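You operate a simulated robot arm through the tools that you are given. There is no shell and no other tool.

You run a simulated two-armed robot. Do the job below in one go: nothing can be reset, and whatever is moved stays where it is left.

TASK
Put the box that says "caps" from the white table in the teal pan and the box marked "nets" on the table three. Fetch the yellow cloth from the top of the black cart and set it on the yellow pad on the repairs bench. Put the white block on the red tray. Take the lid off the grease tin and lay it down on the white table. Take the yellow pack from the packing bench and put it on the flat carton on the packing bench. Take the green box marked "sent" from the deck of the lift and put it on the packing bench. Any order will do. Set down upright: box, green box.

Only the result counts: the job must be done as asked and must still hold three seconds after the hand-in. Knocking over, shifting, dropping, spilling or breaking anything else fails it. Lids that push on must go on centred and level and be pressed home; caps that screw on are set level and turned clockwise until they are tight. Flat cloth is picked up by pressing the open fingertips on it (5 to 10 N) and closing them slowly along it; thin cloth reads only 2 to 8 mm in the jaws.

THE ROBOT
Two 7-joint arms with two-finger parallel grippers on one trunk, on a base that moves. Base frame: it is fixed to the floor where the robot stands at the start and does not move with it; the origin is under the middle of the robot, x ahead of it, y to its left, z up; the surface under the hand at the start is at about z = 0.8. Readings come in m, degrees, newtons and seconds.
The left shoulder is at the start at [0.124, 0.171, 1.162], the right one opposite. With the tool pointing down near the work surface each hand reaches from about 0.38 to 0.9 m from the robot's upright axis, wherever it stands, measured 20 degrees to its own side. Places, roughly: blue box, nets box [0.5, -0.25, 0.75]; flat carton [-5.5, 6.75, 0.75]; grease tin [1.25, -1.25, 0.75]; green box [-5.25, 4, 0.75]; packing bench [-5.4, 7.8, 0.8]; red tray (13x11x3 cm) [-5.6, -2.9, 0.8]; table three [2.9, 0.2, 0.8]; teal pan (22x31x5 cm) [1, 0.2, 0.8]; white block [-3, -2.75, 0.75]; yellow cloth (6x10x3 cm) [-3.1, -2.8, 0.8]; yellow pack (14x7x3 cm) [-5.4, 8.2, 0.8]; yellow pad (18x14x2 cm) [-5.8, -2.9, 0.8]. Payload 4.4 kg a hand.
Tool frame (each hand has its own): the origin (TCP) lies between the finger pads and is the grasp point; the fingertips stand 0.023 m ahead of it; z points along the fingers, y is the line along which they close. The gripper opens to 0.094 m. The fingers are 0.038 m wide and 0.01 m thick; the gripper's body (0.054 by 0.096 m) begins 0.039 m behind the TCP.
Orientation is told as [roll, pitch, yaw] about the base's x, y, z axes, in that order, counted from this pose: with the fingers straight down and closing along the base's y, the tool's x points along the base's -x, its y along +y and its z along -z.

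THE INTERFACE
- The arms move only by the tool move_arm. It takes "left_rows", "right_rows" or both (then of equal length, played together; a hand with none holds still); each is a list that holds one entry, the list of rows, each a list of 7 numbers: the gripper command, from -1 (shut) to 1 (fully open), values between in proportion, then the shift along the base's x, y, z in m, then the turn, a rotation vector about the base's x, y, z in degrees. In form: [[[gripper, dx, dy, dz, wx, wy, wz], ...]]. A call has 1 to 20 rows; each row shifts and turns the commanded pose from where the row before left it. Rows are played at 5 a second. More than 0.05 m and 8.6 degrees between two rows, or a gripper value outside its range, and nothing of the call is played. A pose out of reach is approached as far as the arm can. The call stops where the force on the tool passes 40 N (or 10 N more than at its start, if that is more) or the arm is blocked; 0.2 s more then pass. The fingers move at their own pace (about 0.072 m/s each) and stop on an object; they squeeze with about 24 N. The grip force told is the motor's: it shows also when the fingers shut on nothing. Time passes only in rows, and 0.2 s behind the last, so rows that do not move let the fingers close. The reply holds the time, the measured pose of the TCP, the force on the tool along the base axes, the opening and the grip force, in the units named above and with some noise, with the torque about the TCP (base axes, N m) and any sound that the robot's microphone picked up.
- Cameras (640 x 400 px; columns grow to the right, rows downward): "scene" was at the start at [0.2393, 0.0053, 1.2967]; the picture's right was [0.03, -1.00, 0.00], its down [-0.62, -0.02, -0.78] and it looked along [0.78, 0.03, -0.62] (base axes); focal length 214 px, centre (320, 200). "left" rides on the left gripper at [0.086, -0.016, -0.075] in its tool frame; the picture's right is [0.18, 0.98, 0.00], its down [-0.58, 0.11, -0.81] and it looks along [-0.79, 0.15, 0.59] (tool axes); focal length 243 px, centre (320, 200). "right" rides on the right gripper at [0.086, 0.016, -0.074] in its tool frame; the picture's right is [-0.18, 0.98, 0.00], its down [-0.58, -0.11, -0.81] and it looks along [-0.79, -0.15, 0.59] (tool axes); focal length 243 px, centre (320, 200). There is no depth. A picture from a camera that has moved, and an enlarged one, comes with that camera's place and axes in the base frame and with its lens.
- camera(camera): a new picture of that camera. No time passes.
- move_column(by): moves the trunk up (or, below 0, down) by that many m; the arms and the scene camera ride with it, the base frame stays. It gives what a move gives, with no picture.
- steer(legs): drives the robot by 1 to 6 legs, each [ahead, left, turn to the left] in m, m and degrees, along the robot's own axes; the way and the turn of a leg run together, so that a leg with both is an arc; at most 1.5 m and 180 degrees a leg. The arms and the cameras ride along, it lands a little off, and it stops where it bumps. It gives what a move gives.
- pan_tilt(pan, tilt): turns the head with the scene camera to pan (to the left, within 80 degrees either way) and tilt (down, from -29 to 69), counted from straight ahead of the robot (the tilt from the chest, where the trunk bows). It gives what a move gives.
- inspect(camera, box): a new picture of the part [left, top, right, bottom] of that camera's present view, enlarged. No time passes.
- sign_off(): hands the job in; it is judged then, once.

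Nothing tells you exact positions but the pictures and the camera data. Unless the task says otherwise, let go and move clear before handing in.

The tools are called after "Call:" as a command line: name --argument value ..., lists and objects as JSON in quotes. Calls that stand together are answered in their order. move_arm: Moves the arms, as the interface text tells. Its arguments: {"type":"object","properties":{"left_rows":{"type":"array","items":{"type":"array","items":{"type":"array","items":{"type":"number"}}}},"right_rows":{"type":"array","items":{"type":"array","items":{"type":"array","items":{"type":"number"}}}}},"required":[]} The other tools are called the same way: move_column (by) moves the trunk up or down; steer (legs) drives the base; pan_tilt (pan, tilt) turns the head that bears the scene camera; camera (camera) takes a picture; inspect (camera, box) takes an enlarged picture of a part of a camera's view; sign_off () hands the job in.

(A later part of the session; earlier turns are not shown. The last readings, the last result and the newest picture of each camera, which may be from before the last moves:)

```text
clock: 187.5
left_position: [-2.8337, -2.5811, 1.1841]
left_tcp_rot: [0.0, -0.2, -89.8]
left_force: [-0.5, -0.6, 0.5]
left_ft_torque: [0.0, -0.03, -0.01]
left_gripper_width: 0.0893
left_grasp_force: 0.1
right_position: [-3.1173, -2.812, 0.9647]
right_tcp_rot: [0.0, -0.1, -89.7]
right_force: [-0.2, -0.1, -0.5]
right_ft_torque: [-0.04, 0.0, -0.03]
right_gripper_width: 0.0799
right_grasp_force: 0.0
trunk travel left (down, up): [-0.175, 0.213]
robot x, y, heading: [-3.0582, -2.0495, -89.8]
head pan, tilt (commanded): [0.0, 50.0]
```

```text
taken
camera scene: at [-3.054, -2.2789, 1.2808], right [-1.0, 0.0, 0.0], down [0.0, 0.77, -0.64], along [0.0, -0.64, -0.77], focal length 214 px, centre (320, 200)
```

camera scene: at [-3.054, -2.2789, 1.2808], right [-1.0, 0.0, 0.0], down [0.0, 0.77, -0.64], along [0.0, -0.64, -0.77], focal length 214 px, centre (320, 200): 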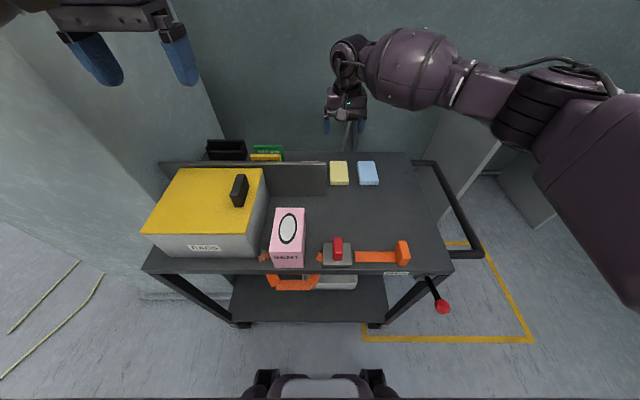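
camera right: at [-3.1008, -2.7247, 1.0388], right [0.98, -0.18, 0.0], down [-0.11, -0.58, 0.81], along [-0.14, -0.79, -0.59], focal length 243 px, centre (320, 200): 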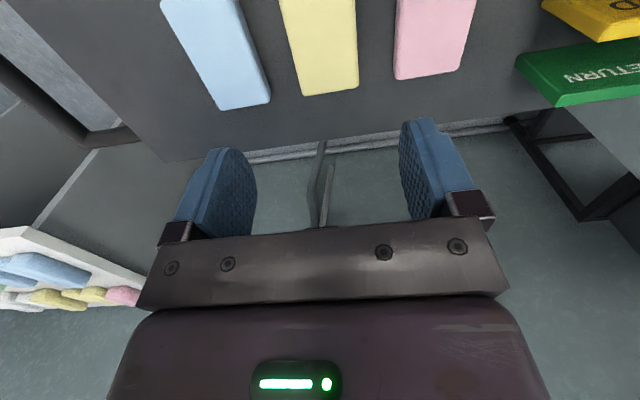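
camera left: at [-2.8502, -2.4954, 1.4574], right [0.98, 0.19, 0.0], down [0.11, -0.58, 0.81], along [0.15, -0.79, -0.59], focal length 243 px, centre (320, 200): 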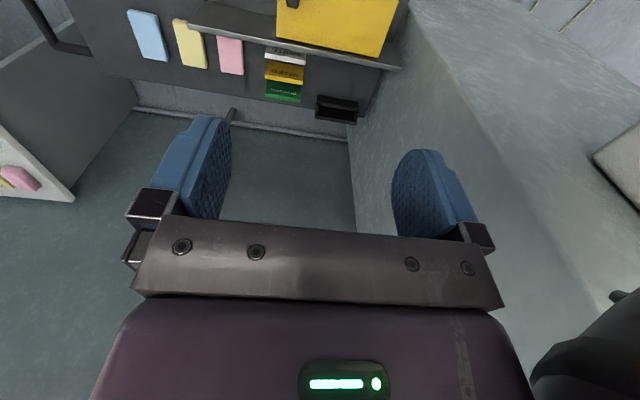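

The cloth is right below the right hand. I'll lower carefully between its neighbours.

Call:
move_arm --right_rows '[[[0.7, -0.001, 0, -0.03, 0, 0, 0], [0.7, 0, 0, -0.035, 0, 0, 0], [0.7, 0, 0, -0.035, 0, 0, 0], [0.7, 0, 0, -0.03, 0, 0, 0], [0.7, 0, 0, 0, 0, 0, 0]]]'

Call:
camera --camera "right"

Call:
inspect --camera "scene" --box '[260, 100, 420, 220]'

```text
clock: 188.7
left_position: [-2.8338, -2.5818, 1.1838]
left_tcp_rot: [-0.1, -0.2, -89.8]
left_force: [-0.7, -0.3, 0.7]
left_ft_torque: [0.0, 0.0, -0.01]
left_gripper_width: 0.0893
left_grasp_force: 0.0
right_position: [-3.1221, -2.8112, 0.8343]
right_tcp_rot: [0.0, 0.0, -89.9]
right_force: [-0.3, 0.1, 0.4]
right_ft_torque: [-0.01, 0.04, 0.03]
right_gripper_width: 0.0799
right_grasp_force: 0.1
trunk travel left (down, up): [-0.175, 0.213]
robot x, y, heading: [-3.0599, -2.0533, -90.0]
head pan, tilt (commanded): [0.0, 50.0]
```

```text
taken
camera right: at [-3.1047, -2.7245, 0.9087], right [0.98, -0.18, 0.0], down [-0.11, -0.58, 0.81], along [-0.15, -0.79, -0.59], focal length 243 px, centre (320, 200)
```

right: 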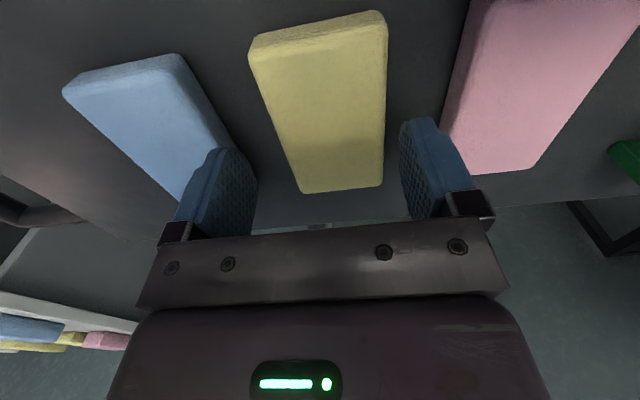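

```text
3.33 times, centred on (340, 160) of scene
camera zoom: at [-3.0539, -2.279, 1.2807], right [-1.0, 0.0, 0.0], down [0.0, 0.77, -0.64], along [0.0, -0.64, -0.77], focal length 715 px, centre (253, 333)
```

zoom: 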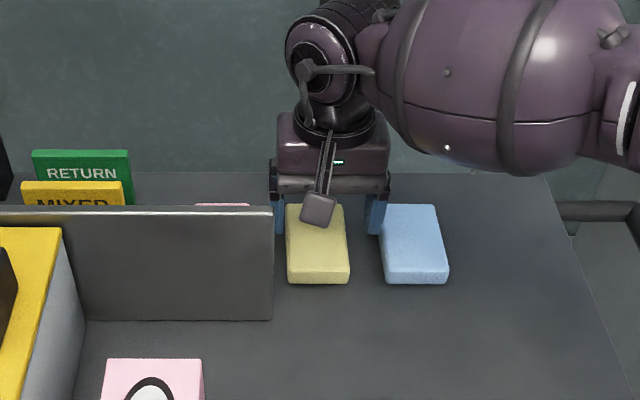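

The fingers straddle the cloth with clearance on both sides. I'll nudge 4 mm for centring, go down to the cart top, and close slowly.

Call:
move_arm --right_rows '[[[0.7, 0.004, 0, -0.01, 0, 0, 0], [0.7, 0, 0, -0.01, 0, 0, 0], [0.7, 0, 0, -0.006, 0, 0, 0], [0.7, 0, 0, 0, 0, 0, 0]]]'

Call:
camera --camera "right"

```text
clock: 189.7
left_position: [-2.8341, -2.5821, 1.1832]
left_tcp_rot: [0.0, -0.2, -89.9]
left_force: [0.2, -0.2, -0.4]
left_ft_torque: [0.01, -0.01, 0.01]
left_gripper_width: 0.0892
left_grasp_force: 0.1
right_position: [-3.1174, -2.8097, 0.8096]
right_tcp_rot: [0.0, 0.0, -89.8]
right_force: [-0.5, 0.9, -0.2]
right_ft_torque: [0.03, 0.03, 0.01]
right_gripper_width: 0.0797
right_grasp_force: 0.1
trunk travel left (down, up): [-0.175, 0.213]
robot x, y, heading: [-3.0556, -2.05, -89.9]
head pan, tilt (commanded): [0.0, 50.0]
```

```text
taken
camera right: at [-3.1004, -2.7243, 0.8834], right [0.98, -0.18, 0.0], down [-0.11, -0.58, 0.81], along [-0.15, -0.79, -0.59], focal length 243 px, centre (320, 200)
```

right: 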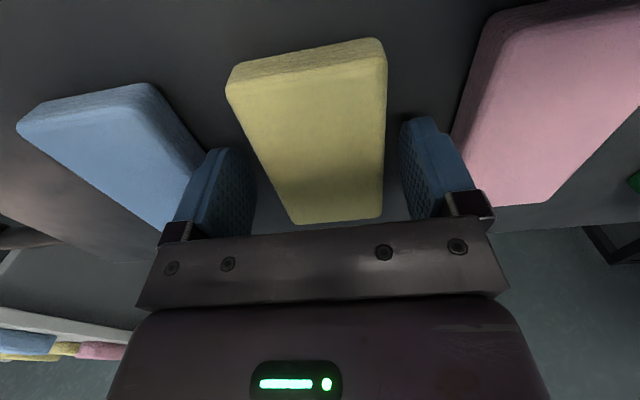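

Call:
move_arm --right_rows '[[[0.7, 0, 0, -0.004, 0, 0, 0], [0.4, 0, 0, 0, 0, 0, 0], [0.2, 0, 0, 0, 0, 0, 0], [0, 0, 0, 0, 0, 0, 0], [-0.5, 0, 0, 0, 0, 0, 0], [-1, 0, 0, 0, 0, 0, 0], [-1, 0, 0, 0, 0, 0, 0], [-1, 0, 0, 0, 0, 0, 0]]]'

Call:
camera --camera "right"

```text
clock: 191.5
left_position: [-2.8341, -2.583, 1.1833]
left_tcp_rot: [0.0, -0.3, -89.8]
left_force: [-1.0, 0.0, 0.4]
left_ft_torque: [-0.03, 0.02, -0.01]
left_gripper_width: 0.0894
left_grasp_force: 0.1
right_position: [-3.1161, -2.8117, 0.8046]
right_tcp_rot: [0.0, 0.0, -89.8]
right_force: [-0.5, 0.2, -0.2]
right_ft_torque: [0.0, 0.02, -0.02]
right_gripper_width: 0.059
right_grasp_force: 23.6
trunk travel left (down, up): [-0.175, 0.213]
robot x, y, heading: [-3.0534, -2.053, -89.7]
head pan, tilt (commanded): [0.0, 50.0]
```

```text
taken
camera right: at [-3.1002, -2.725, 0.8791], right [0.98, -0.18, 0.0], down [-0.11, -0.58, 0.81], along [-0.15, -0.79, -0.59], focal length 243 px, centre (320, 200)
```

right: 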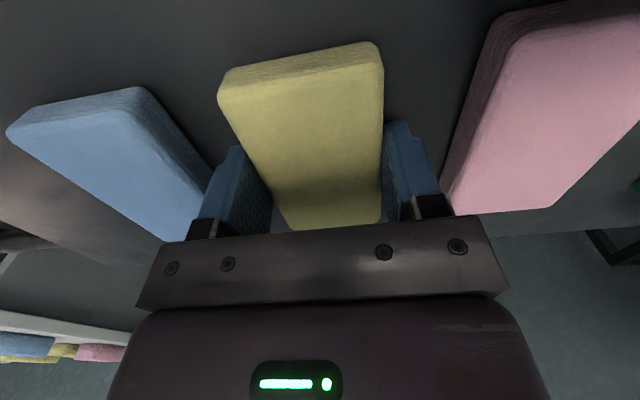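

The cloth is gripped at 0.059 m. I'll lift it straight up and bring it back to a carry position.

Call:
move_arm --right_rows '[[[-1, 0, 0, 0.01, 0, 0, 0], [-1, 0, 0, 0.02, 0, 0, 0], [-1, 0, 0, 0.04, 0, 0, 0], [-1, 0, 0, 0.045, 0, 0, 0], [-1, 0, 0, 0.045, 0, 0, 0], [-1, 0, 0, 0.045, 0, 0, 0], [-1, 0, 0, 0.045, 0, 0, 0], [-1, -0.02, 0.03, 0.01, 0, 0, 0], [-1, -0.03, 0.035, 0, 0, 0, 0], [-1, -0.03, 0.035, 0, 0, 0, 0], [-1, -0.03, 0.035, 0, 0, 0, 0], [-1, -0.03, 0.035, 0, 0, 0, 0], [-1, -0.03, 0.035, 0, 0, 0, 0], [-1, -0.03, 0.035, 0, 0, 0, 0], [-1, 0, 0.03, 0, 0, 0, 0]]]'

Call:
camera --camera "scene"

Call:
camera --camera "right"

```text
clock: 194.7
left_position: [-2.8327, -2.582, 1.1839]
left_tcp_rot: [0.0, -0.2, -89.7]
left_force: [0.3, 0.8, 1.1]
left_ft_torque: [0.02, -0.01, 0.02]
left_gripper_width: 0.0892
left_grasp_force: 0.1
right_position: [-3.3148, -2.5392, 1.0645]
right_tcp_rot: [0.0, -0.1, -89.8]
right_force: [-0.1, 0.2, 0.7]
right_ft_torque: [0.0, 0.01, 0.01]
right_gripper_width: 0.0589
right_grasp_force: 24.2
trunk travel left (down, up): [-0.175, 0.213]
robot x, y, heading: [-3.0535, -2.0539, -89.7]
head pan, tilt (commanded): [0.0, 50.0]
```

```text
taken
camera scene: at [-3.0536, -2.2793, 1.2806], right [-1.0, 0.0, 0.0], down [0.0, 0.77, -0.64], along [0.0, -0.64, -0.77], focal length 214 px, centre (320, 200)
```

scene: 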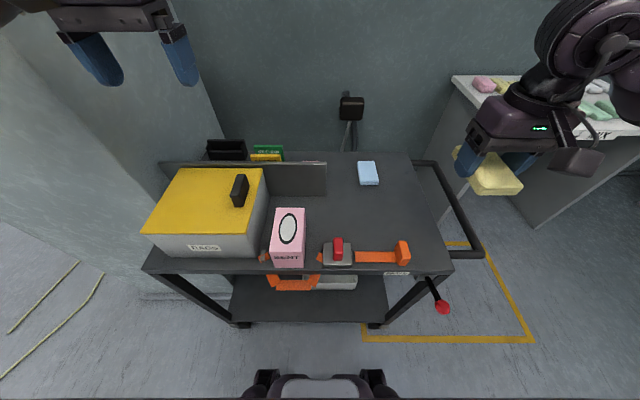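

```text
taken
camera right: at [-3.2982, -2.4535, 1.1391], right [0.98, -0.18, 0.0], down [-0.11, -0.58, 0.81], along [-0.15, -0.79, -0.59], focal length 243 px, centre (320, 200)
```

right: 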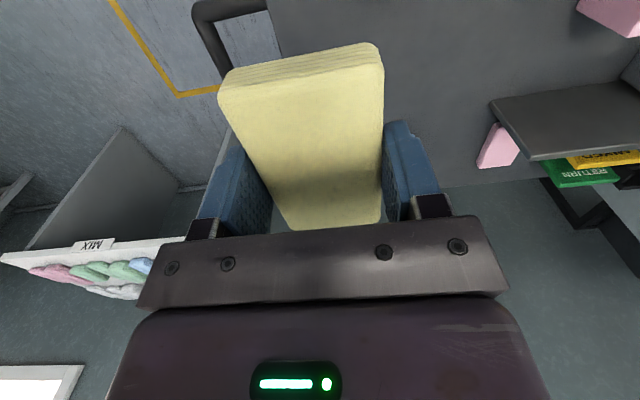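

The cloth is held well in the right hand. For the white plate I'll rotate the left gripper 90° so it closes along base y, staying high for now.

Call:
move_arm --left_rows '[[[0.0, 0, 0, 0, 0, 0, 8.2], [0.0, 0, 0, 0, 0, 0, 8.2], [0.0, 0, 0, 0, 0, 0, 8.2], [0.0, 0, 0, 0, 0, 0, 8.2], [0.0, 0, 0, 0, 0, 0, 8.2], [0.0, 0, 0, 0, 0, 0, 8.2], [0.0, 0, 0, 0, 0, 0, 8.2], [0.0, 0, 0, 0, 0, 0, 8.2], [0.0, 0, 0, 0, 0, 0, 8.2], [0.0, 0, 0, 0, 0, 0, 8.2], [0.0, 0, 0, 0, 0, 0, 7.8], [0.0, 0, 0, 0, 0, 0, 0]]]'

Call:
camera --camera "scene"

Call:
camera --camera "left"

```text
clock: 197.3
left_position: [-2.8318, -2.582, 1.184]
left_tcp_rot: [0.0, -0.2, 0.0]
left_force: [-0.1, -0.6, 0.1]
left_ft_torque: [-0.01, 0.0, -0.03]
left_gripper_width: 0.0473
left_grasp_force: 0.1
right_position: [-3.3143, -2.5403, 1.0641]
right_tcp_rot: [0.0, 0.0, -89.8]
right_force: [0.3, 0.7, 0.3]
right_ft_torque: [-0.02, -0.04, -0.01]
right_gripper_width: 0.0592
right_grasp_force: 24.0
trunk travel left (down, up): [-0.175, 0.213]
robot x, y, heading: [-3.0545, -2.0528, -89.6]
head pan, tilt (commanded): [0.0, 50.0]
```

```text
taken
camera scene: at [-3.0539, -2.2795, 1.2805], right [-1.0, 0.0, 0.0], down [0.0, 0.77, -0.64], along [0.0, -0.64, -0.77], focal length 214 px, centre (320, 200)
```

scene: 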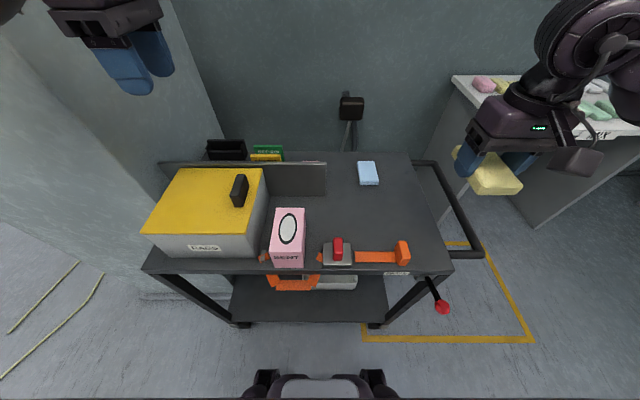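

```text
taken
camera left: at [-2.9199, -2.5986, 1.2576], right [-0.19, 0.98, 0.0], down [0.58, 0.11, 0.81], along [0.79, 0.15, -0.59], focal length 243 px, centre (320, 200)
```

left: 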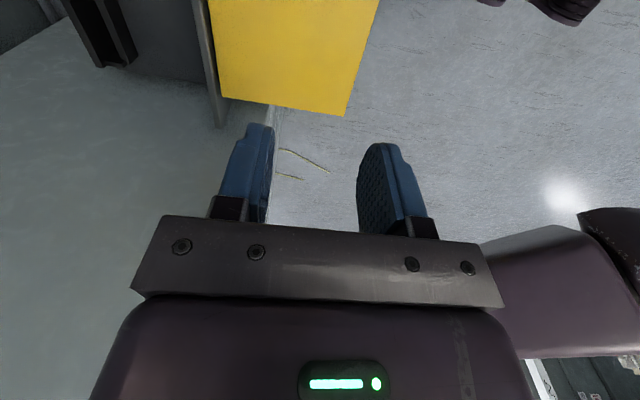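

The gripper is rotated. I'll move it above the white plate and tilt it 15° so the body clears the panel.

Call:
move_arm --left_rows '[[[0.0, -0.0096, -0.0388, -0.015, 0, 0, 0], [0.0, -0.0096, -0.0388, -0.015, 0, 0, 0], [0.0, -0.0096, -0.0388, -0.015, 0, 0, 0], [0.0, -0.0096, -0.0388, -0.02, 0, 0, 0], [0.0, -0.0096, -0.0388, -0.02, 0, 0, 0], [0.0, 0, 0, -0.02, 7.5, 0, 0], [0.0, 0, 0, -0.02, 7.5, 0, 0], [0.0, 0, 0, 0, 0, 0, 0]]]'

Call:
camera --camera "left"

Call:
camera --camera "scene"

```text
clock: 199.1
left_position: [-2.8816, -2.7753, 1.0596]
left_tcp_rot: [15.0, -0.2, -0.1]
left_force: [-0.1, -0.2, -0.1]
left_ft_torque: [-0.02, -0.01, -0.01]
left_gripper_width: 0.047
left_grasp_force: 0.0
right_position: [-3.3156, -2.5395, 1.0649]
right_tcp_rot: [-0.1, 0.1, -89.7]
right_force: [0.0, -0.2, -0.6]
right_ft_torque: [0.01, -0.02, -0.01]
right_gripper_width: 0.0589
right_grasp_force: 23.7
trunk travel left (down, up): [-0.175, 0.213]
robot x, y, heading: [-3.059, -2.0525, -89.8]
head pan, tilt (commanded): [0.0, 50.0]
```

```text
taken
camera left: at [-2.9684, -2.8103, 1.1263], right [-0.18, 0.95, 0.25], down [0.58, -0.1, 0.81], along [0.79, 0.3, -0.53], focal length 243 px, centre (320, 200)
```

left: 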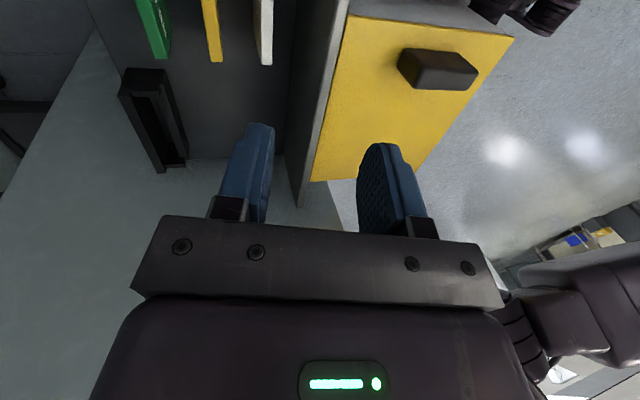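

```text
taken
camera scene: at [-3.0537, -2.2788, 1.2808], right [-1.0, 0.0, 0.0], down [0.0, 0.77, -0.64], along [0.0, -0.64, -0.77], focal length 214 px, centre (320, 200)
```

scene: 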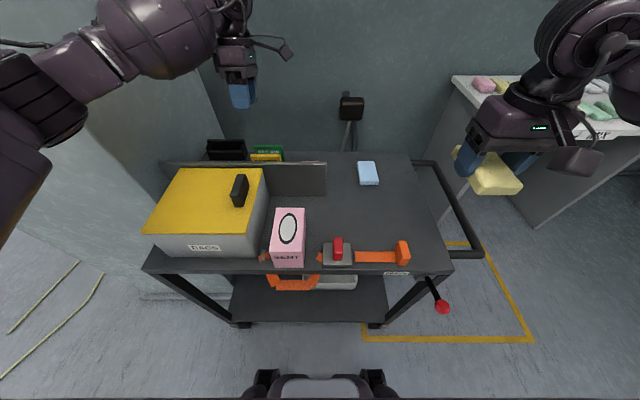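

Call:
inspect --camera "left" --box '[180, 0, 340, 100]'

```text
4.00 times, centred on (260, 50) of left
camera zoom: at [-2.9684, -2.8103, 1.1263], right [-0.18, 0.95, 0.25], down [0.58, -0.1, 0.81], along [0.79, 0.3, -0.53], focal length 970 px, centre (560, 800)
```

zoom: 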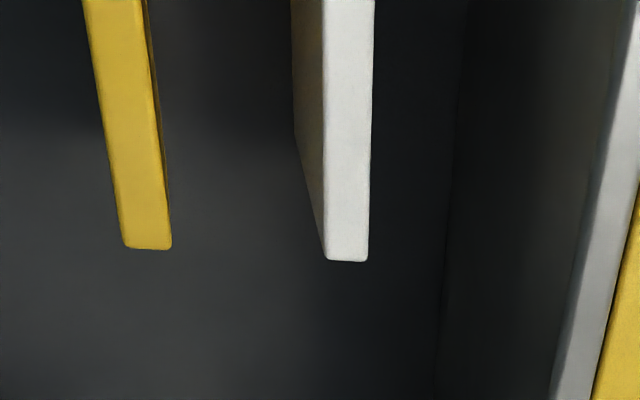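

The white plate is at y≈-2.771 with a thickness of about 12 mm. I'll narrow the fingers slightly and descend straight down in stages.

Call:
move_arm --left_rows '[[[-0.2, 0, -0.001, -0.04, 0, 0, 0], [-0.2, 0, 0, -0.04, 0, 0, 0], [-0.2, 0, 0, -0.04, 0, 0, 0], [-0.2, 0, 0, -0.035, 0, 0, 0], [-0.2, 0, 0, 0, 0, 0, 0]]]'

Call:
camera --camera "left"

Call:
inspect --camera "scene" --box '[150, 80, 350, 220]'

```text
clock: 200.3
left_position: [-2.8826, -2.7782, 0.9046]
left_tcp_rot: [14.9, -0.3, 0.0]
left_force: [-0.4, 0.0, 0.0]
left_ft_torque: [-0.03, 0.03, 0.0]
left_gripper_width: 0.0376
left_grasp_force: 0.1
right_position: [-3.3141, -2.5399, 1.064]
right_tcp_rot: [0.1, 0.0, -89.8]
right_force: [-0.6, -0.6, -0.6]
right_ft_torque: [0.0, 0.0, -0.02]
right_gripper_width: 0.059
right_grasp_force: 23.8
trunk travel left (down, up): [-0.175, 0.213]
robot x, y, heading: [-3.0555, -2.054, -89.7]
head pan, tilt (commanded): [0.0, 50.0]
```

```text
taken
camera left: at [-2.9693, -2.8131, 0.9725], right [-0.18, 0.95, 0.25], down [0.58, -0.1, 0.81], along [0.79, 0.3, -0.53], focal length 243 px, centre (320, 200)
```

left: 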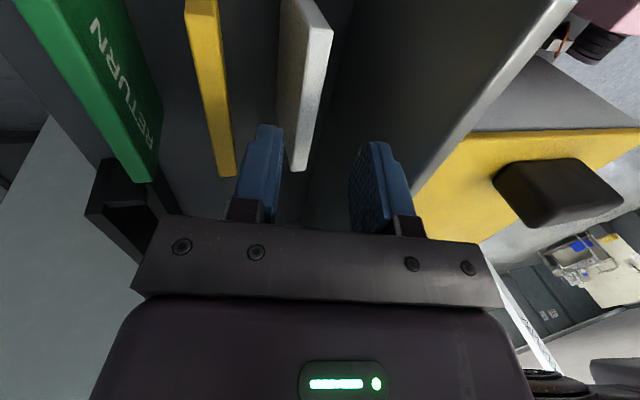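

```text
2.86 times, centred on (250, 150) of scene
camera zoom: at [-3.0539, -2.279, 1.2807], right [-1.0, 0.0, 0.0], down [0.0, 0.77, -0.64], along [0.0, -0.64, -0.77], focal length 613 px, centre (520, 343)
```

zoom: 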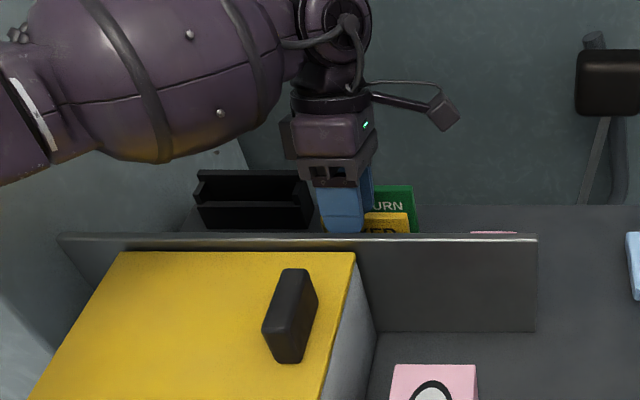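

The plate is lined up between the fingers. I'll descend the remaining 6 cm slowly.

Call:
move_arm --left_rows '[[[-0.2, 0, 0.001, -0.02, 0, 0, 0], [-0.2, 0, 0, -0.015, 0, 0, 0], [-0.2, 0, 0, -0.01, 0, 0, 0], [-0.2, 0, 0, 0, 0, 0, 0]]]'

Call:
camera --camera "left"

Call:
inspect --camera "scene" --box '[150, 80, 350, 220]'

```text
clock: 201.3
left_position: [-2.8818, -2.7762, 0.8591]
left_tcp_rot: [15.1, -0.1, 0.0]
left_force: [0.4, 1.0, -0.1]
left_ft_torque: [0.01, 0.0, -0.02]
left_gripper_width: 0.0377
left_grasp_force: 0.0
right_position: [-3.3157, -2.54, 1.0642]
right_tcp_rot: [0.0, 0.0, -89.8]
right_force: [-0.1, -0.1, 0.7]
right_ft_torque: [0.02, -0.01, 0.04]
right_gripper_width: 0.0589
right_grasp_force: 23.9
trunk travel left (down, up): [-0.175, 0.213]
robot x, y, heading: [-3.0574, -2.045, -89.8]
head pan, tilt (commanded): [0.0, 50.0]
```

```text
taken
camera left: at [-2.969, -2.8112, 0.926], right [-0.18, 0.95, 0.25], down [0.58, -0.1, 0.81], along [0.79, 0.3, -0.53], focal length 243 px, centre (320, 200)
```

left: 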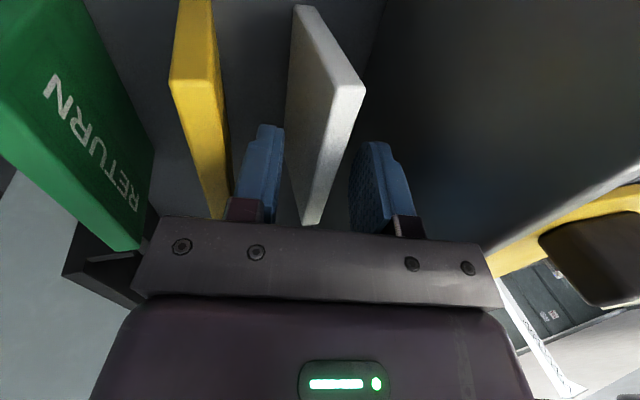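

```text
2.86 times, centred on (250, 150) of scene
camera zoom: at [-3.0539, -2.2793, 1.2806], right [-1.0, 0.0, 0.0], down [0.0, 0.77, -0.64], along [0.0, -0.64, -0.77], focal length 613 px, centre (520, 343)
```

zoom: 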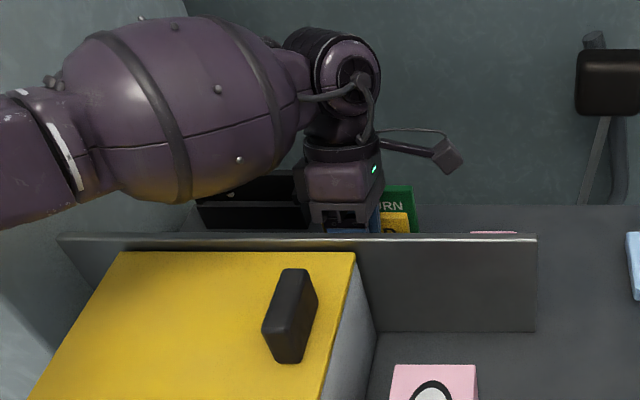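

The plate is centred between the fingers. I'll go 1.5 cm lower and then close gently.

Call:
move_arm --left_rows '[[[-0.2, 0, 0, -0.008, 0, 0, 0], [-0.2, 0, 0, -0.007, 0, 0, 0], [-0.2, 0, 0, 0, 0, 0, 0]]]'

Call:
camera --camera "left"

```text
clock: 202.1
left_position: [-2.8826, -2.7761, 0.8453]
left_tcp_rot: [15.0, -0.1, 0.0]
left_force: [0.4, 0.7, -1.3]
left_ft_torque: [0.01, 0.0, 0.06]
left_gripper_width: 0.0375
left_grasp_force: 0.0
right_position: [-3.3157, -2.5406, 1.0639]
right_tcp_rot: [0.1, 0.0, -89.8]
right_force: [0.0, 0.3, 0.5]
right_ft_torque: [0.01, 0.01, 0.0]
right_gripper_width: 0.0591
right_grasp_force: 24.3
trunk travel left (down, up): [-0.175, 0.213]
robot x, y, heading: [-3.0579, -2.0518, -89.7]
head pan, tilt (commanded): [0.0, 50.0]
```

```text
taken
camera left: at [-2.9693, -2.8114, 0.9111], right [-0.18, 0.95, 0.25], down [0.58, -0.1, 0.81], along [0.79, 0.3, -0.53], focal length 243 px, centre (320, 200)
```

left: 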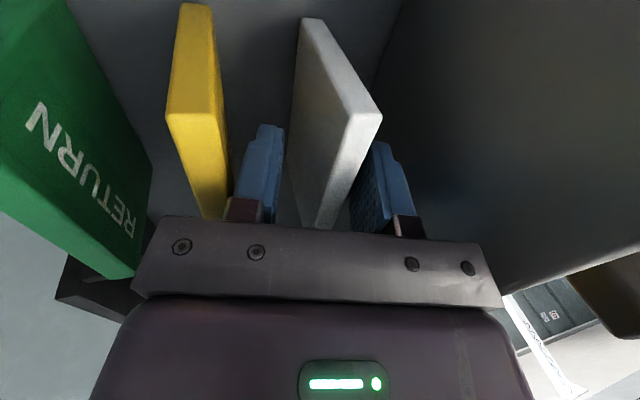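

Call:
move_arm --left_rows '[[[-0.2, 0, 0, 0, -3.5, 0, 0], [-0.2, 0, 0, 0, -3.5, 0, 0], [-0.5, 0, 0, 0, 0, 0, 0], [-0.7, 0, 0, 0, 0, 0, 0], [-0.8, 0, 0, 0, 0, 0, 0], [-1, 0, 0, 0, 0, 0, 0], [-1, 0, 0, 0, 0, 0, 0], [-1, 0, 0, 0, 0, 0, 0]]]'

Call:
camera --camera "left"

```text
clock: 203.9
left_position: [-2.8809, -2.7757, 0.8435]
left_tcp_rot: [8.0, -0.2, 0.1]
left_force: [-0.2, -1.6, 2.4]
left_ft_torque: [-0.01, 0.01, -0.02]
left_gripper_width: 0.0115
left_grasp_force: 23.9
right_position: [-3.3142, -2.5384, 1.0656]
right_tcp_rot: [-0.1, 0.0, -89.8]
right_force: [-0.7, 0.4, -0.4]
right_ft_torque: [0.03, 0.0, 0.01]
right_gripper_width: 0.059
right_grasp_force: 24.0
trunk travel left (down, up): [-0.175, 0.213]
robot x, y, heading: [-3.0577, -2.0563, -89.9]
head pan, tilt (commanded): [0.0, 50.0]
```

```text
taken
camera left: at [-2.9686, -2.8027, 0.9143], right [-0.18, 0.97, 0.14], down [0.58, 0.0, 0.82], along [0.79, 0.23, -0.56], focal length 243 px, centre (320, 200)
```

left: 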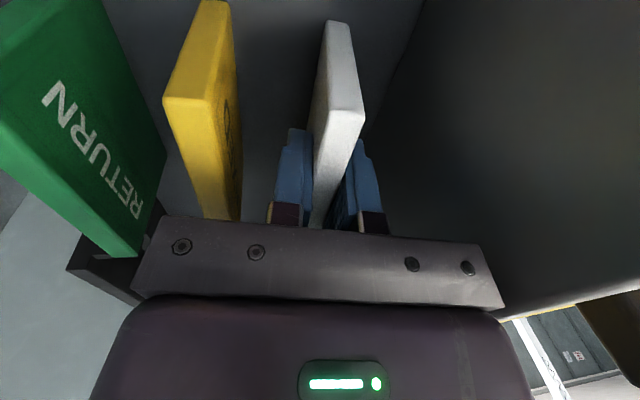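

The plate is gripped at 11.5 mm. I'll lift it straight up.

Call:
move_arm --left_rows '[[[-1, 0, 0, 0.01, 0, 0, 0], [-1, 0, 0, 0.02, 0, 0, 0], [-1, 0, 0, 0.03, 0, 0, 0], [-1, 0, 0, 0.04, 0, 0, 0], [-1, 0, 0, 0.04, 0, 0, 0], [-1, 0, 0, 0.04, 0, 0, 0], [-1, 0, 0, 0.04, 0, 0, 0], [-1, 0, 0, 0, 0, 0, 0]]]'

Call:
camera --camera "left"

Call:
camera --camera "scene"

```text
clock: 205.7
left_position: [-2.88, -2.7787, 1.0654]
left_tcp_rot: [8.1, -0.1, 0.1]
left_force: [0.7, 0.3, -0.7]
left_ft_torque: [0.05, -0.04, -0.03]
left_gripper_width: 0.0113
left_grasp_force: 24.0
right_position: [-3.3152, -2.5412, 1.0641]
right_tcp_rot: [0.0, 0.1, -89.8]
right_force: [-0.1, 0.0, -0.3]
right_ft_torque: [-0.04, -0.02, 0.02]
right_gripper_width: 0.0591
right_grasp_force: 24.1
trunk travel left (down, up): [-0.175, 0.213]
robot x, y, heading: [-3.0548, -2.0497, -90.0]
head pan, tilt (commanded): [0.0, 50.0]
```

```text
taken
camera left: at [-2.9676, -2.8047, 1.1359], right [-0.18, 0.97, 0.14], down [0.58, -0.01, 0.82], along [0.79, 0.23, -0.56], focal length 243 px, centre (320, 200)
```

left: 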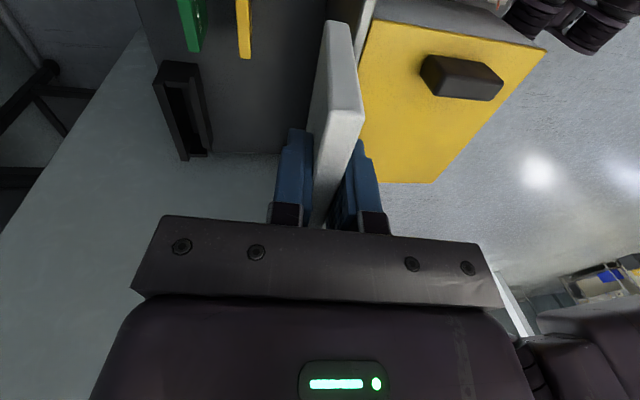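

```text
taken
camera scene: at [-3.0537, -2.2802, 1.2802], right [-1.0, 0.0, 0.0], down [0.0, 0.77, -0.64], along [0.0, -0.64, -0.77], focal length 214 px, centre (320, 200)
```

scene: 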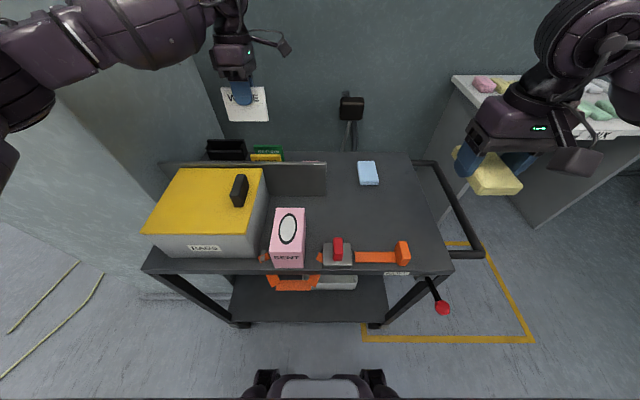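

The white plate is in the left hand and nothing else moved. I'll retract, level the hand, back away, and look toward the repairs bench.

Call:
move_arm --left_rows '[[[-1, 0, 0.035, 0.01, -4, 0, 0], [-1, 0, 0.045, 0.01, -4, 0, 0], [-1, 0.005, 0.045, 0.01, 0, 0, 0], [-1, 0.005, 0.045, 0.01, 0, 0, 0], [-1, 0.005, 0.045, 0.0, 0, 0, 0], [-1, 0.005, 0.045, 0.0, 0, 0, 0], [-1, 0, 0, 0, 0, 0, 0]]]'

Call:
steer --legs '[[-0.5, 0, 0], [0, 0, -60]]'

Call:
pan_tilt --pan 0 --tilt 25

Call:
camera --camera "scene"

```text
clock: 207.3
left_position: [-2.8623, -2.5176, 1.1017]
left_tcp_rot: [0.1, -0.3, 0.1]
left_force: [0.6, -0.1, -0.2]
left_ft_torque: [0.03, 0.01, 0.01]
left_gripper_width: 0.0115
left_grasp_force: 23.7
right_position: [-3.3144, -2.54, 1.064]
right_tcp_rot: [0.0, 0.0, -89.8]
right_force: [0.7, 0.1, -1.0]
right_ft_torque: [-0.02, -0.01, 0.0]
right_gripper_width: 0.0589
right_grasp_force: 23.7
trunk travel left (down, up): [-0.175, 0.213]
robot x, y, heading: [-3.0588, -2.0519, -90.0]
head pan, tilt (commanded): [0.0, 50.0]
```

```text
clock: 212.9
left_position: [-3.3668, -1.9529, 1.1021]
left_tcp_rot: [0.0, -0.3, -60.2]
left_force: [-1.5, 1.0, -0.3]
left_ft_torque: [-0.03, -0.02, 0.01]
left_gripper_width: 0.0115
left_grasp_force: 24.1
right_position: [-3.6114, -1.5714, 1.0646]
right_tcp_rot: [0.0, 0.0, -149.9]
right_force: [0.3, -0.2, 0.0]
right_ft_torque: [0.02, -0.04, 0.03]
right_gripper_width: 0.059
right_grasp_force: 24.3
trunk travel left (down, up): [-0.175, 0.213]
robot x, y, heading: [-3.0575, -1.5558, -150.1]
head pan, tilt (commanded): [0.0, 50.0]
```

```text
clock: 213.8
left_position: [-3.3668, -1.9519, 1.103]
left_tcp_rot: [0.0, -0.3, -60.2]
left_force: [0.0, 0.3, -0.2]
left_ft_torque: [0.0, 0.03, 0.02]
left_gripper_width: 0.0116
left_grasp_force: 24.6
right_position: [-3.611, -1.5717, 1.0648]
right_tcp_rot: [-0.1, -0.1, -150.0]
right_force: [0.0, 0.0, -1.0]
right_ft_torque: [0.01, -0.03, -0.04]
right_gripper_width: 0.059
right_grasp_force: 24.1
trunk travel left (down, up): [-0.175, 0.213]
robot x, y, heading: [-3.0588, -1.5542, -149.8]
head pan, tilt (commanded): [0.0, 25.0]
```

```text
taken
camera scene: at [-3.2708, -1.6744, 1.3179], right [-0.5, 0.87, 0.0], down [0.37, 0.21, -0.91], along [-0.78, -0.45, -0.42], focal length 214 px, centre (320, 200)
```

scene: 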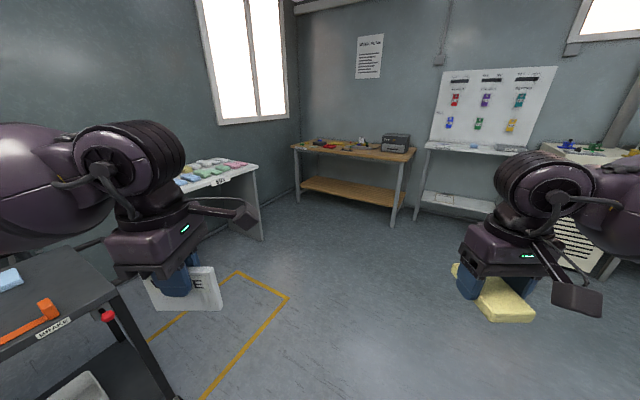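

Call:
inspect --camera "scene" --box '[270, 120, 430, 220]'

Call:
inspect --camera "scene" --box '[420, 60, 640, 180]'

```text
4.00 times, centred on (350, 170) of scene
camera zoom: at [-3.2708, -1.6744, 1.3179], right [-0.5, 0.87, 0.0], down [0.37, 0.21, -0.91], along [-0.78, -0.45, -0.42], focal length 858 px, centre (200, 320)
```

zoom: 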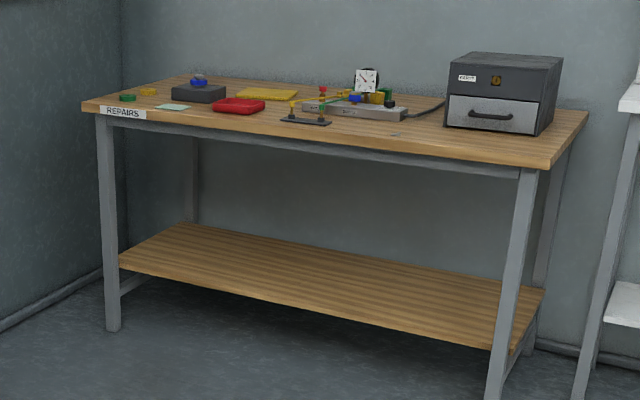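

```text
2.91 times, centred on (530, 120) of scene
camera zoom: at [-3.2708, -1.6744, 1.3179], right [-0.5, 0.87, 0.0], down [0.37, 0.21, -0.91], along [-0.78, -0.45, -0.42], focal length 624 px, centre (-291, 433)
```

zoom: 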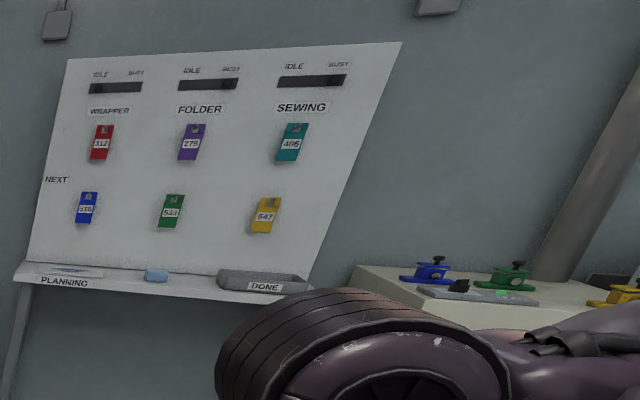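

The repairs bench is identified. Its front edge is at x≈-5.38, with the red tray near (-5.58, -2.88) and the yellow pad behind it near (-5.79, -2.89). I'll face -x and drive toward it.

Call:
steer --legs '[[0, 0, -30], [0.95, 0, 0], [0.85, 0, 0], [0, 0.6, 0]]'

Call:
pan_tilt --pan 20 --tilt 35

Call:
camera --camera "scene"

```text
clock: 229.7
left_position: [-5.3104, -2.3577, 1.1018]
left_tcp_rot: [0.0, -0.1, -89.9]
left_force: [-0.9, 0.5, -0.9]
left_ft_torque: [-0.02, -0.03, 0.01]
left_gripper_width: 0.0112
left_grasp_force: 24.1
right_position: [-5.3334, -1.9026, 1.0649]
right_tcp_rot: [0.0, 0.0, -179.7]
right_force: [0.2, 0.3, -0.7]
right_ft_torque: [0.01, 0.0, 0.03]
right_gripper_width: 0.0592
right_grasp_force: 23.8
trunk travel left (down, up): [-0.175, 0.213]
robot x, y, heading: [-4.8463, -2.1642, -179.6]
head pan, tilt (commanded): [0.0, 25.0]
```

```text
clock: 230.5
left_position: [-5.3097, -2.3555, 1.1023]
left_tcp_rot: [0.0, -0.3, -90.0]
left_force: [0.2, 0.2, -1.5]
left_ft_torque: [-0.02, 0.01, 0.0]
left_gripper_width: 0.0115
left_grasp_force: 24.1
right_position: [-5.3327, -1.904, 1.0638]
right_tcp_rot: [0.1, 0.0, -179.8]
right_force: [0.1, 0.2, -0.4]
right_ft_torque: [0.01, -0.02, 0.01]
right_gripper_width: 0.0592
right_grasp_force: 24.0
trunk travel left (down, up): [-0.175, 0.213]
robot x, y, heading: [-4.8469, -2.1604, -179.7]
head pan, tilt (commanded): [20.0, 35.0]
```

```text
taken
camera scene: at [-5.0804, -2.1913, 1.3023], right [-0.35, 0.94, 0.0], down [0.54, 0.2, -0.82], along [-0.77, -0.28, -0.57], focal length 214 px, centre (320, 200)
```

scene: 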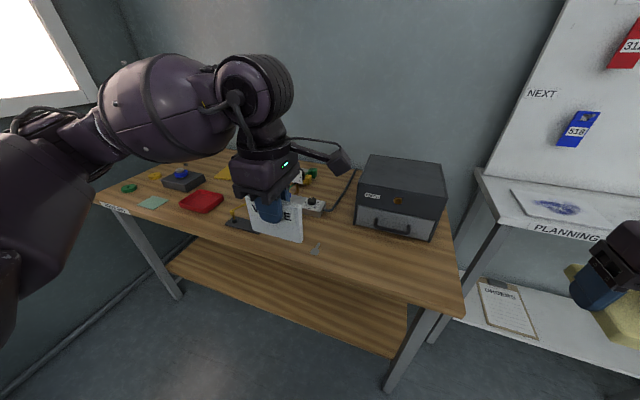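

Next I'll strafe left toward the tray and pad while closing to about 0.4 m from the bench edge.

Call:
steer --legs '[[0.1, 0.68, 0]]'

Call:
pan_tilt --pan 0 --tilt 45

Call:
camera --camera "scene"

```text
clock: 237.0
left_position: [-5.407, -3.0398, 1.1015]
left_tcp_rot: [0.0, -0.2, -89.9]
left_force: [0.8, 0.6, -0.6]
left_ft_torque: [-0.02, -0.02, -0.03]
left_gripper_width: 0.0113
left_grasp_force: 24.2
right_position: [-5.4315, -2.5883, 1.0639]
right_tcp_rot: [0.1, 0.0, -179.7]
right_force: [-0.5, 0.1, -0.3]
right_ft_torque: [0.02, -0.01, -0.04]
right_gripper_width: 0.0592
right_grasp_force: 23.8
trunk travel left (down, up): [-0.175, 0.213]
robot x, y, heading: [-4.941, -2.8487, -179.9]
head pan, tilt (commanded): [20.0, 35.0]
```

```text
clock: 237.8
left_position: [-5.4066, -3.04, 1.1013]
left_tcp_rot: [0.0, -0.2, -89.9]
left_force: [-1.1, 0.3, 0.3]
left_ft_torque: [0.04, 0.02, -0.02]
left_gripper_width: 0.0116
left_grasp_force: 24.3
right_position: [-5.4306, -2.5881, 1.0654]
right_tcp_rot: [0.1, 0.0, -179.7]
right_force: [0.2, -0.3, -0.5]
right_ft_torque: [-0.01, 0.02, 0.0]
right_gripper_width: 0.0591
right_grasp_force: 23.7
trunk travel left (down, up): [-0.175, 0.213]
robot x, y, heading: [-4.9445, -2.8465, -179.7]
head pan, tilt (commanded): [0.0, 45.0]
```

```text
taken
camera scene: at [-5.176, -2.8455, 1.2874], right [-0.01, 1.0, 0.0], down [0.71, 0.0, -0.71], along [-0.71, 0.0, -0.71], focal length 214 px, centre (320, 200)
```

scene: 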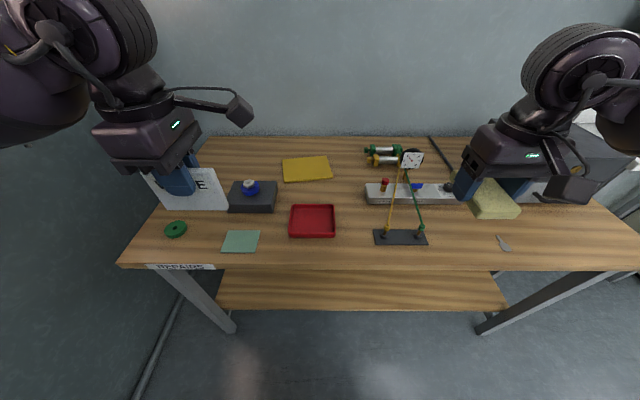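

The tray is centred at about (-5.565, -2.867) and the pad at about (-5.806, -2.893). I'll bring the white plate over the tray with the left hand.

Call:
move_arm --left_rows '[[[-1, -0.0264, 0.0288, 0, 0, 0, 0], [-1, -0.0264, 0.0288, 0, 0, 0, 0], [-1, -0.0264, 0.0288, 0, 0, 0, 0], [-1, -0.0264, 0.0288, 0, 0, 0, 0], [-1, -0.0264, 0.0288, 0, 0, 0, 0], [-1, -0.0264, 0.0288, 0, 0, 0, 0], [-1, 0, 0, -0.04, 0, 0, 0], [-1, 0, 0, -0.04, 0, 0, 0], [-1, 0, 0, -0.04, 0, 0, 0], [-1, 0, 0, -0.03, 0, 0, 0], [-1, 0, 0, 0, 0, 0, 0]]]'

Call:
camera --camera "scene"

Call:
inspect --camera "scene" --box '[250, 140, 390, 250]'

Call:
camera --camera "left"

```text
clock: 240.2
left_position: [-5.5661, -2.8663, 0.9516]
left_tcp_rot: [0.0, -0.2, -89.9]
left_force: [0.3, -0.9, -0.1]
left_ft_torque: [0.05, 0.01, 0.01]
left_gripper_width: 0.0113
left_grasp_force: 23.8
right_position: [-5.4303, -2.5873, 1.065]
right_tcp_rot: [0.0, 0.0, -179.7]
right_force: [0.0, 0.6, -0.8]
right_ft_torque: [0.01, 0.0, -0.02]
right_gripper_width: 0.0591
right_grasp_force: 24.1
trunk travel left (down, up): [-0.175, 0.213]
robot x, y, heading: [-4.9411, -2.8476, -179.7]
head pan, tilt (commanded): [0.0, 45.0]
```

```text
taken
camera scene: at [-5.1756, -2.8454, 1.2876], right [-0.01, 1.0, 0.0], down [0.71, 0.0, -0.71], along [-0.71, 0.0, -0.71], focal length 214 px, centre (320, 200)
```

scene: 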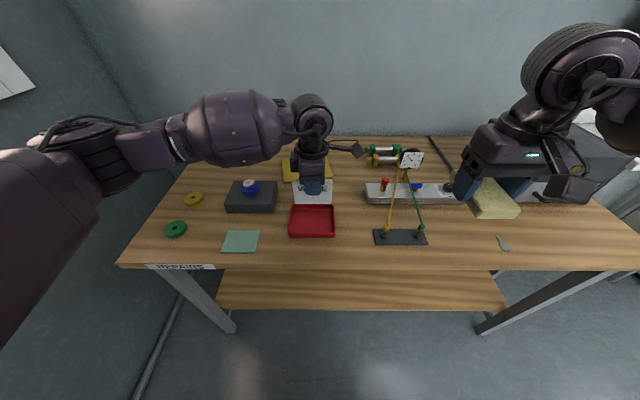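

```text
3.64 times, centred on (320, 195) of scene
camera zoom: at [-5.1756, -2.8454, 1.2876], right [-0.01, 1.0, 0.0], down [0.71, 0.0, -0.71], along [-0.71, 0.0, -0.71], focal length 780 px, centre (320, 218)
```

zoom: 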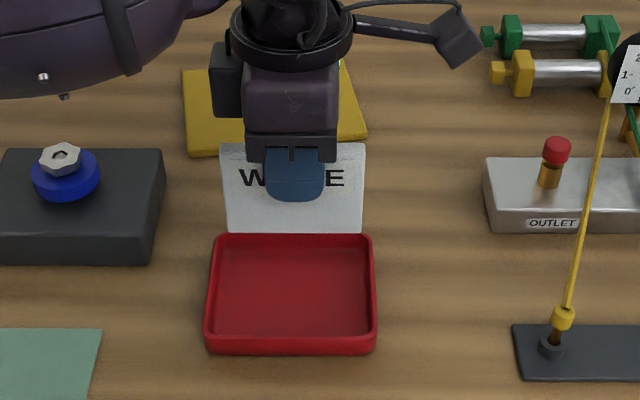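

```text
taken
camera left: at [-5.5822, -2.7793, 1.0258], right [0.98, 0.19, 0.0], down [0.11, -0.58, 0.81], along [0.15, -0.79, -0.59], focal length 243 px, centre (320, 200)
```

left: 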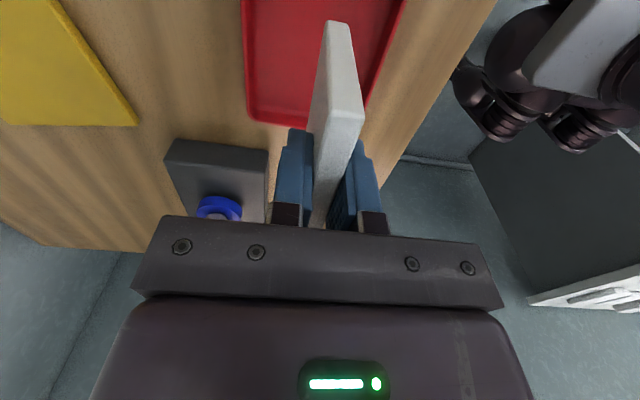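

The plate is lined up above the tray. I'll lower it in stages.

Call:
move_arm --left_rows '[[[-1, 0.004, 0, -0.03, 0, 0, 0], [-1, 0, 0, -0.025, 0, 0, 0], [-1, 0, 0, -0.01, 0, 0, 0], [-1, 0, 0, 0, 0, 0, 0]]]'

Call:
inspect --camera "scene" --box '[250, 140, 390, 250]'

```text
clock: 241.2
left_position: [-5.5614, -2.8673, 0.8862]
left_tcp_rot: [0.0, -0.1, -89.9]
left_force: [0.1, 0.6, -0.3]
left_ft_torque: [-0.01, 0.02, -0.03]
left_gripper_width: 0.0112
left_grasp_force: 24.4
right_position: [-5.4301, -2.5883, 1.0657]
right_tcp_rot: [0.0, 0.0, -179.7]
right_force: [-1.2, 0.5, -1.0]
right_ft_torque: [0.0, 0.03, -0.05]
right_gripper_width: 0.0587
right_grasp_force: 24.0
trunk travel left (down, up): [-0.175, 0.213]
robot x, y, heading: [-4.9457, -2.8442, -179.5]
head pan, tilt (commanded): [0.0, 45.0]
```

```text
3.64 times, centred on (320, 195) of scene
camera zoom: at [-5.1759, -2.8454, 1.2875], right [-0.01, 1.0, 0.0], down [0.71, 0.0, -0.71], along [-0.71, 0.0, -0.71], focal length 780 px, centre (320, 218)
```

zoom: 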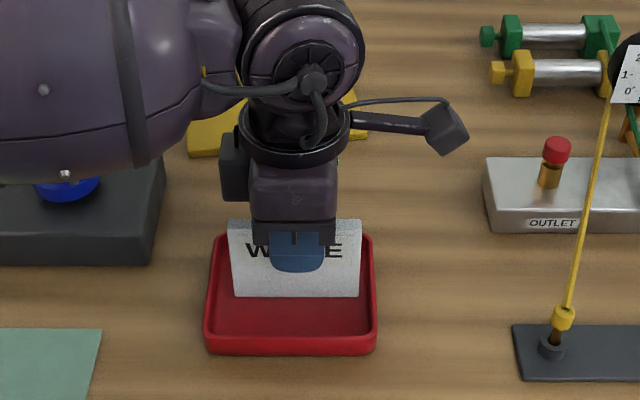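

Call:
move_arm --left_rows '[[[-1, 0, 0, -0.004, 0, 0, 0], [-1, 0, 0, -0.004, 0, 0, 0], [-1, 0, 0, 0, 0, 0, 0]]]'

Call:
move_arm --left_rows '[[[-1, 0, 0, -0.003, 0, 0, 0], [-1, 0, 0, 0, 0, 0, 0]]]'

Call:
move_arm --left_rows '[[[-1, 0, 0, -0.003, 0, 0, 0], [-1, 0, 0, 0, 0, 0, 0]]]'

```text
clock: 242.0
left_position: [-5.5608, -2.8658, 0.8787]
left_tcp_rot: [0.0, -0.2, -89.9]
left_force: [0.0, -0.5, -0.2]
left_ft_torque: [-0.01, -0.02, 0.0]
left_gripper_width: 0.0112
left_grasp_force: 23.9
right_position: [-5.4302, -2.5883, 1.0644]
right_tcp_rot: [0.0, -0.1, -179.7]
right_force: [0.1, 0.0, 0.0]
right_ft_torque: [-0.01, -0.01, -0.02]
right_gripper_width: 0.0591
right_grasp_force: 24.1
trunk travel left (down, up): [-0.175, 0.213]
robot x, y, heading: [-4.9417, -2.8475, -179.6]
head pan, tilt (commanded): [0.0, 45.0]
```

```text
clock: 242.6
left_position: [-5.561, -2.8671, 0.8751]
left_tcp_rot: [0.1, -0.2, -90.0]
left_force: [1.2, 0.4, -0.1]
left_ft_torque: [0.0, -0.04, -0.01]
left_gripper_width: 0.0113
left_grasp_force: 23.7
right_position: [-5.4317, -2.587, 1.0642]
right_tcp_rot: [0.0, 0.0, -179.8]
right_force: [-0.2, 0.1, 0.2]
right_ft_torque: [0.0, 0.03, 0.03]
right_gripper_width: 0.0593
right_grasp_force: 23.6
trunk travel left (down, up): [-0.175, 0.213]
robot x, y, heading: [-4.9432, -2.8465, -179.8]
head pan, tilt (commanded): [0.0, 45.0]
```

```text
clock: 243.2
left_position: [-5.5619, -2.8667, 0.8733]
left_tcp_rot: [-0.1, -0.2, -89.9]
left_force: [0.1, -0.6, -0.4]
left_ft_torque: [0.02, 0.04, -0.02]
left_gripper_width: 0.0116
left_grasp_force: 23.9
right_position: [-5.4303, -2.5888, 1.0654]
right_tcp_rot: [0.1, -0.1, -179.7]
right_force: [-0.2, -0.2, -0.6]
right_ft_torque: [0.01, 0.01, -0.04]
right_gripper_width: 0.0588
right_grasp_force: 23.6
trunk travel left (down, up): [-0.175, 0.213]
robot x, y, heading: [-4.9422, -2.8473, -179.7]
head pan, tilt (commanded): [0.0, 45.0]
```

Call:
move_arm --left_rows '[[[-1, 0, 0, -0.002, 0, 0, 0], [-1, 0, 0, 0, 0, 0, 0]]]'

Call:
move_arm --left_rows '[[[-1, 0, 0, -0.002, 0, 0, 0], [-1, 0, 0, 0, 0, 0, 0]]]'

Call:
inspect --camera "scene" --box '[250, 140, 390, 250]'

```text
clock: 243.8
left_position: [-5.5608, -2.8672, 0.8712]
left_tcp_rot: [0.0, -0.3, -89.9]
left_force: [0.5, -0.3, -1.3]
left_ft_torque: [-0.01, 0.0, 0.04]
left_gripper_width: 0.0116
left_grasp_force: 24.2
right_position: [-5.4307, -2.5879, 1.065]
right_tcp_rot: [0.0, 0.0, -179.8]
right_force: [-0.2, -0.8, 0.0]
right_ft_torque: [-0.01, 0.03, 0.02]
right_gripper_width: 0.0592
right_grasp_force: 24.5
trunk travel left (down, up): [-0.175, 0.213]
robot x, y, heading: [-4.9453, -2.8508, -179.7]
head pan, tilt (commanded): [0.0, 45.0]
```

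```text
clock: 244.4
left_position: [-5.5617, -2.8674, 0.8688]
left_tcp_rot: [0.0, -0.2, -89.9]
left_force: [-0.6, 0.5, -0.7]
left_ft_torque: [0.0, -0.02, -0.03]
left_gripper_width: 0.0113
left_grasp_force: 23.7
right_position: [-5.4302, -2.5881, 1.0657]
right_tcp_rot: [0.0, 0.0, -179.7]
right_force: [0.1, -0.3, -0.5]
right_ft_torque: [-0.02, -0.04, 0.02]
right_gripper_width: 0.0592
right_grasp_force: 23.8
trunk travel left (down, up): [-0.175, 0.213]
robot x, y, heading: [-4.9426, -2.8468, -179.8]
head pan, tilt (commanded): [0.0, 45.0]
```

```text
3.64 times, centred on (320, 195) of scene
camera zoom: at [-5.1759, -2.8454, 1.2874], right [-0.01, 1.0, 0.0], down [0.71, 0.0, -0.71], along [-0.71, 0.0, -0.71], focal length 780 px, centre (320, 218)
```

zoom: 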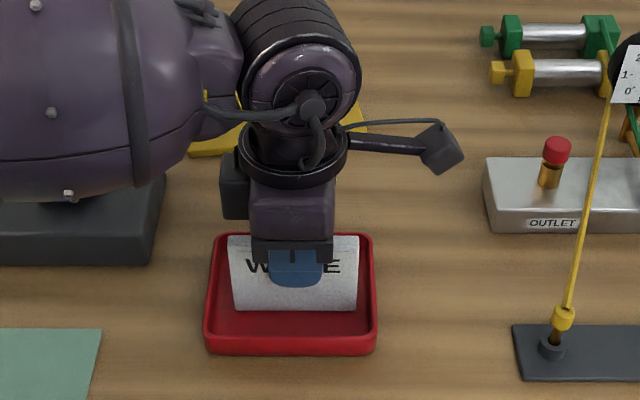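

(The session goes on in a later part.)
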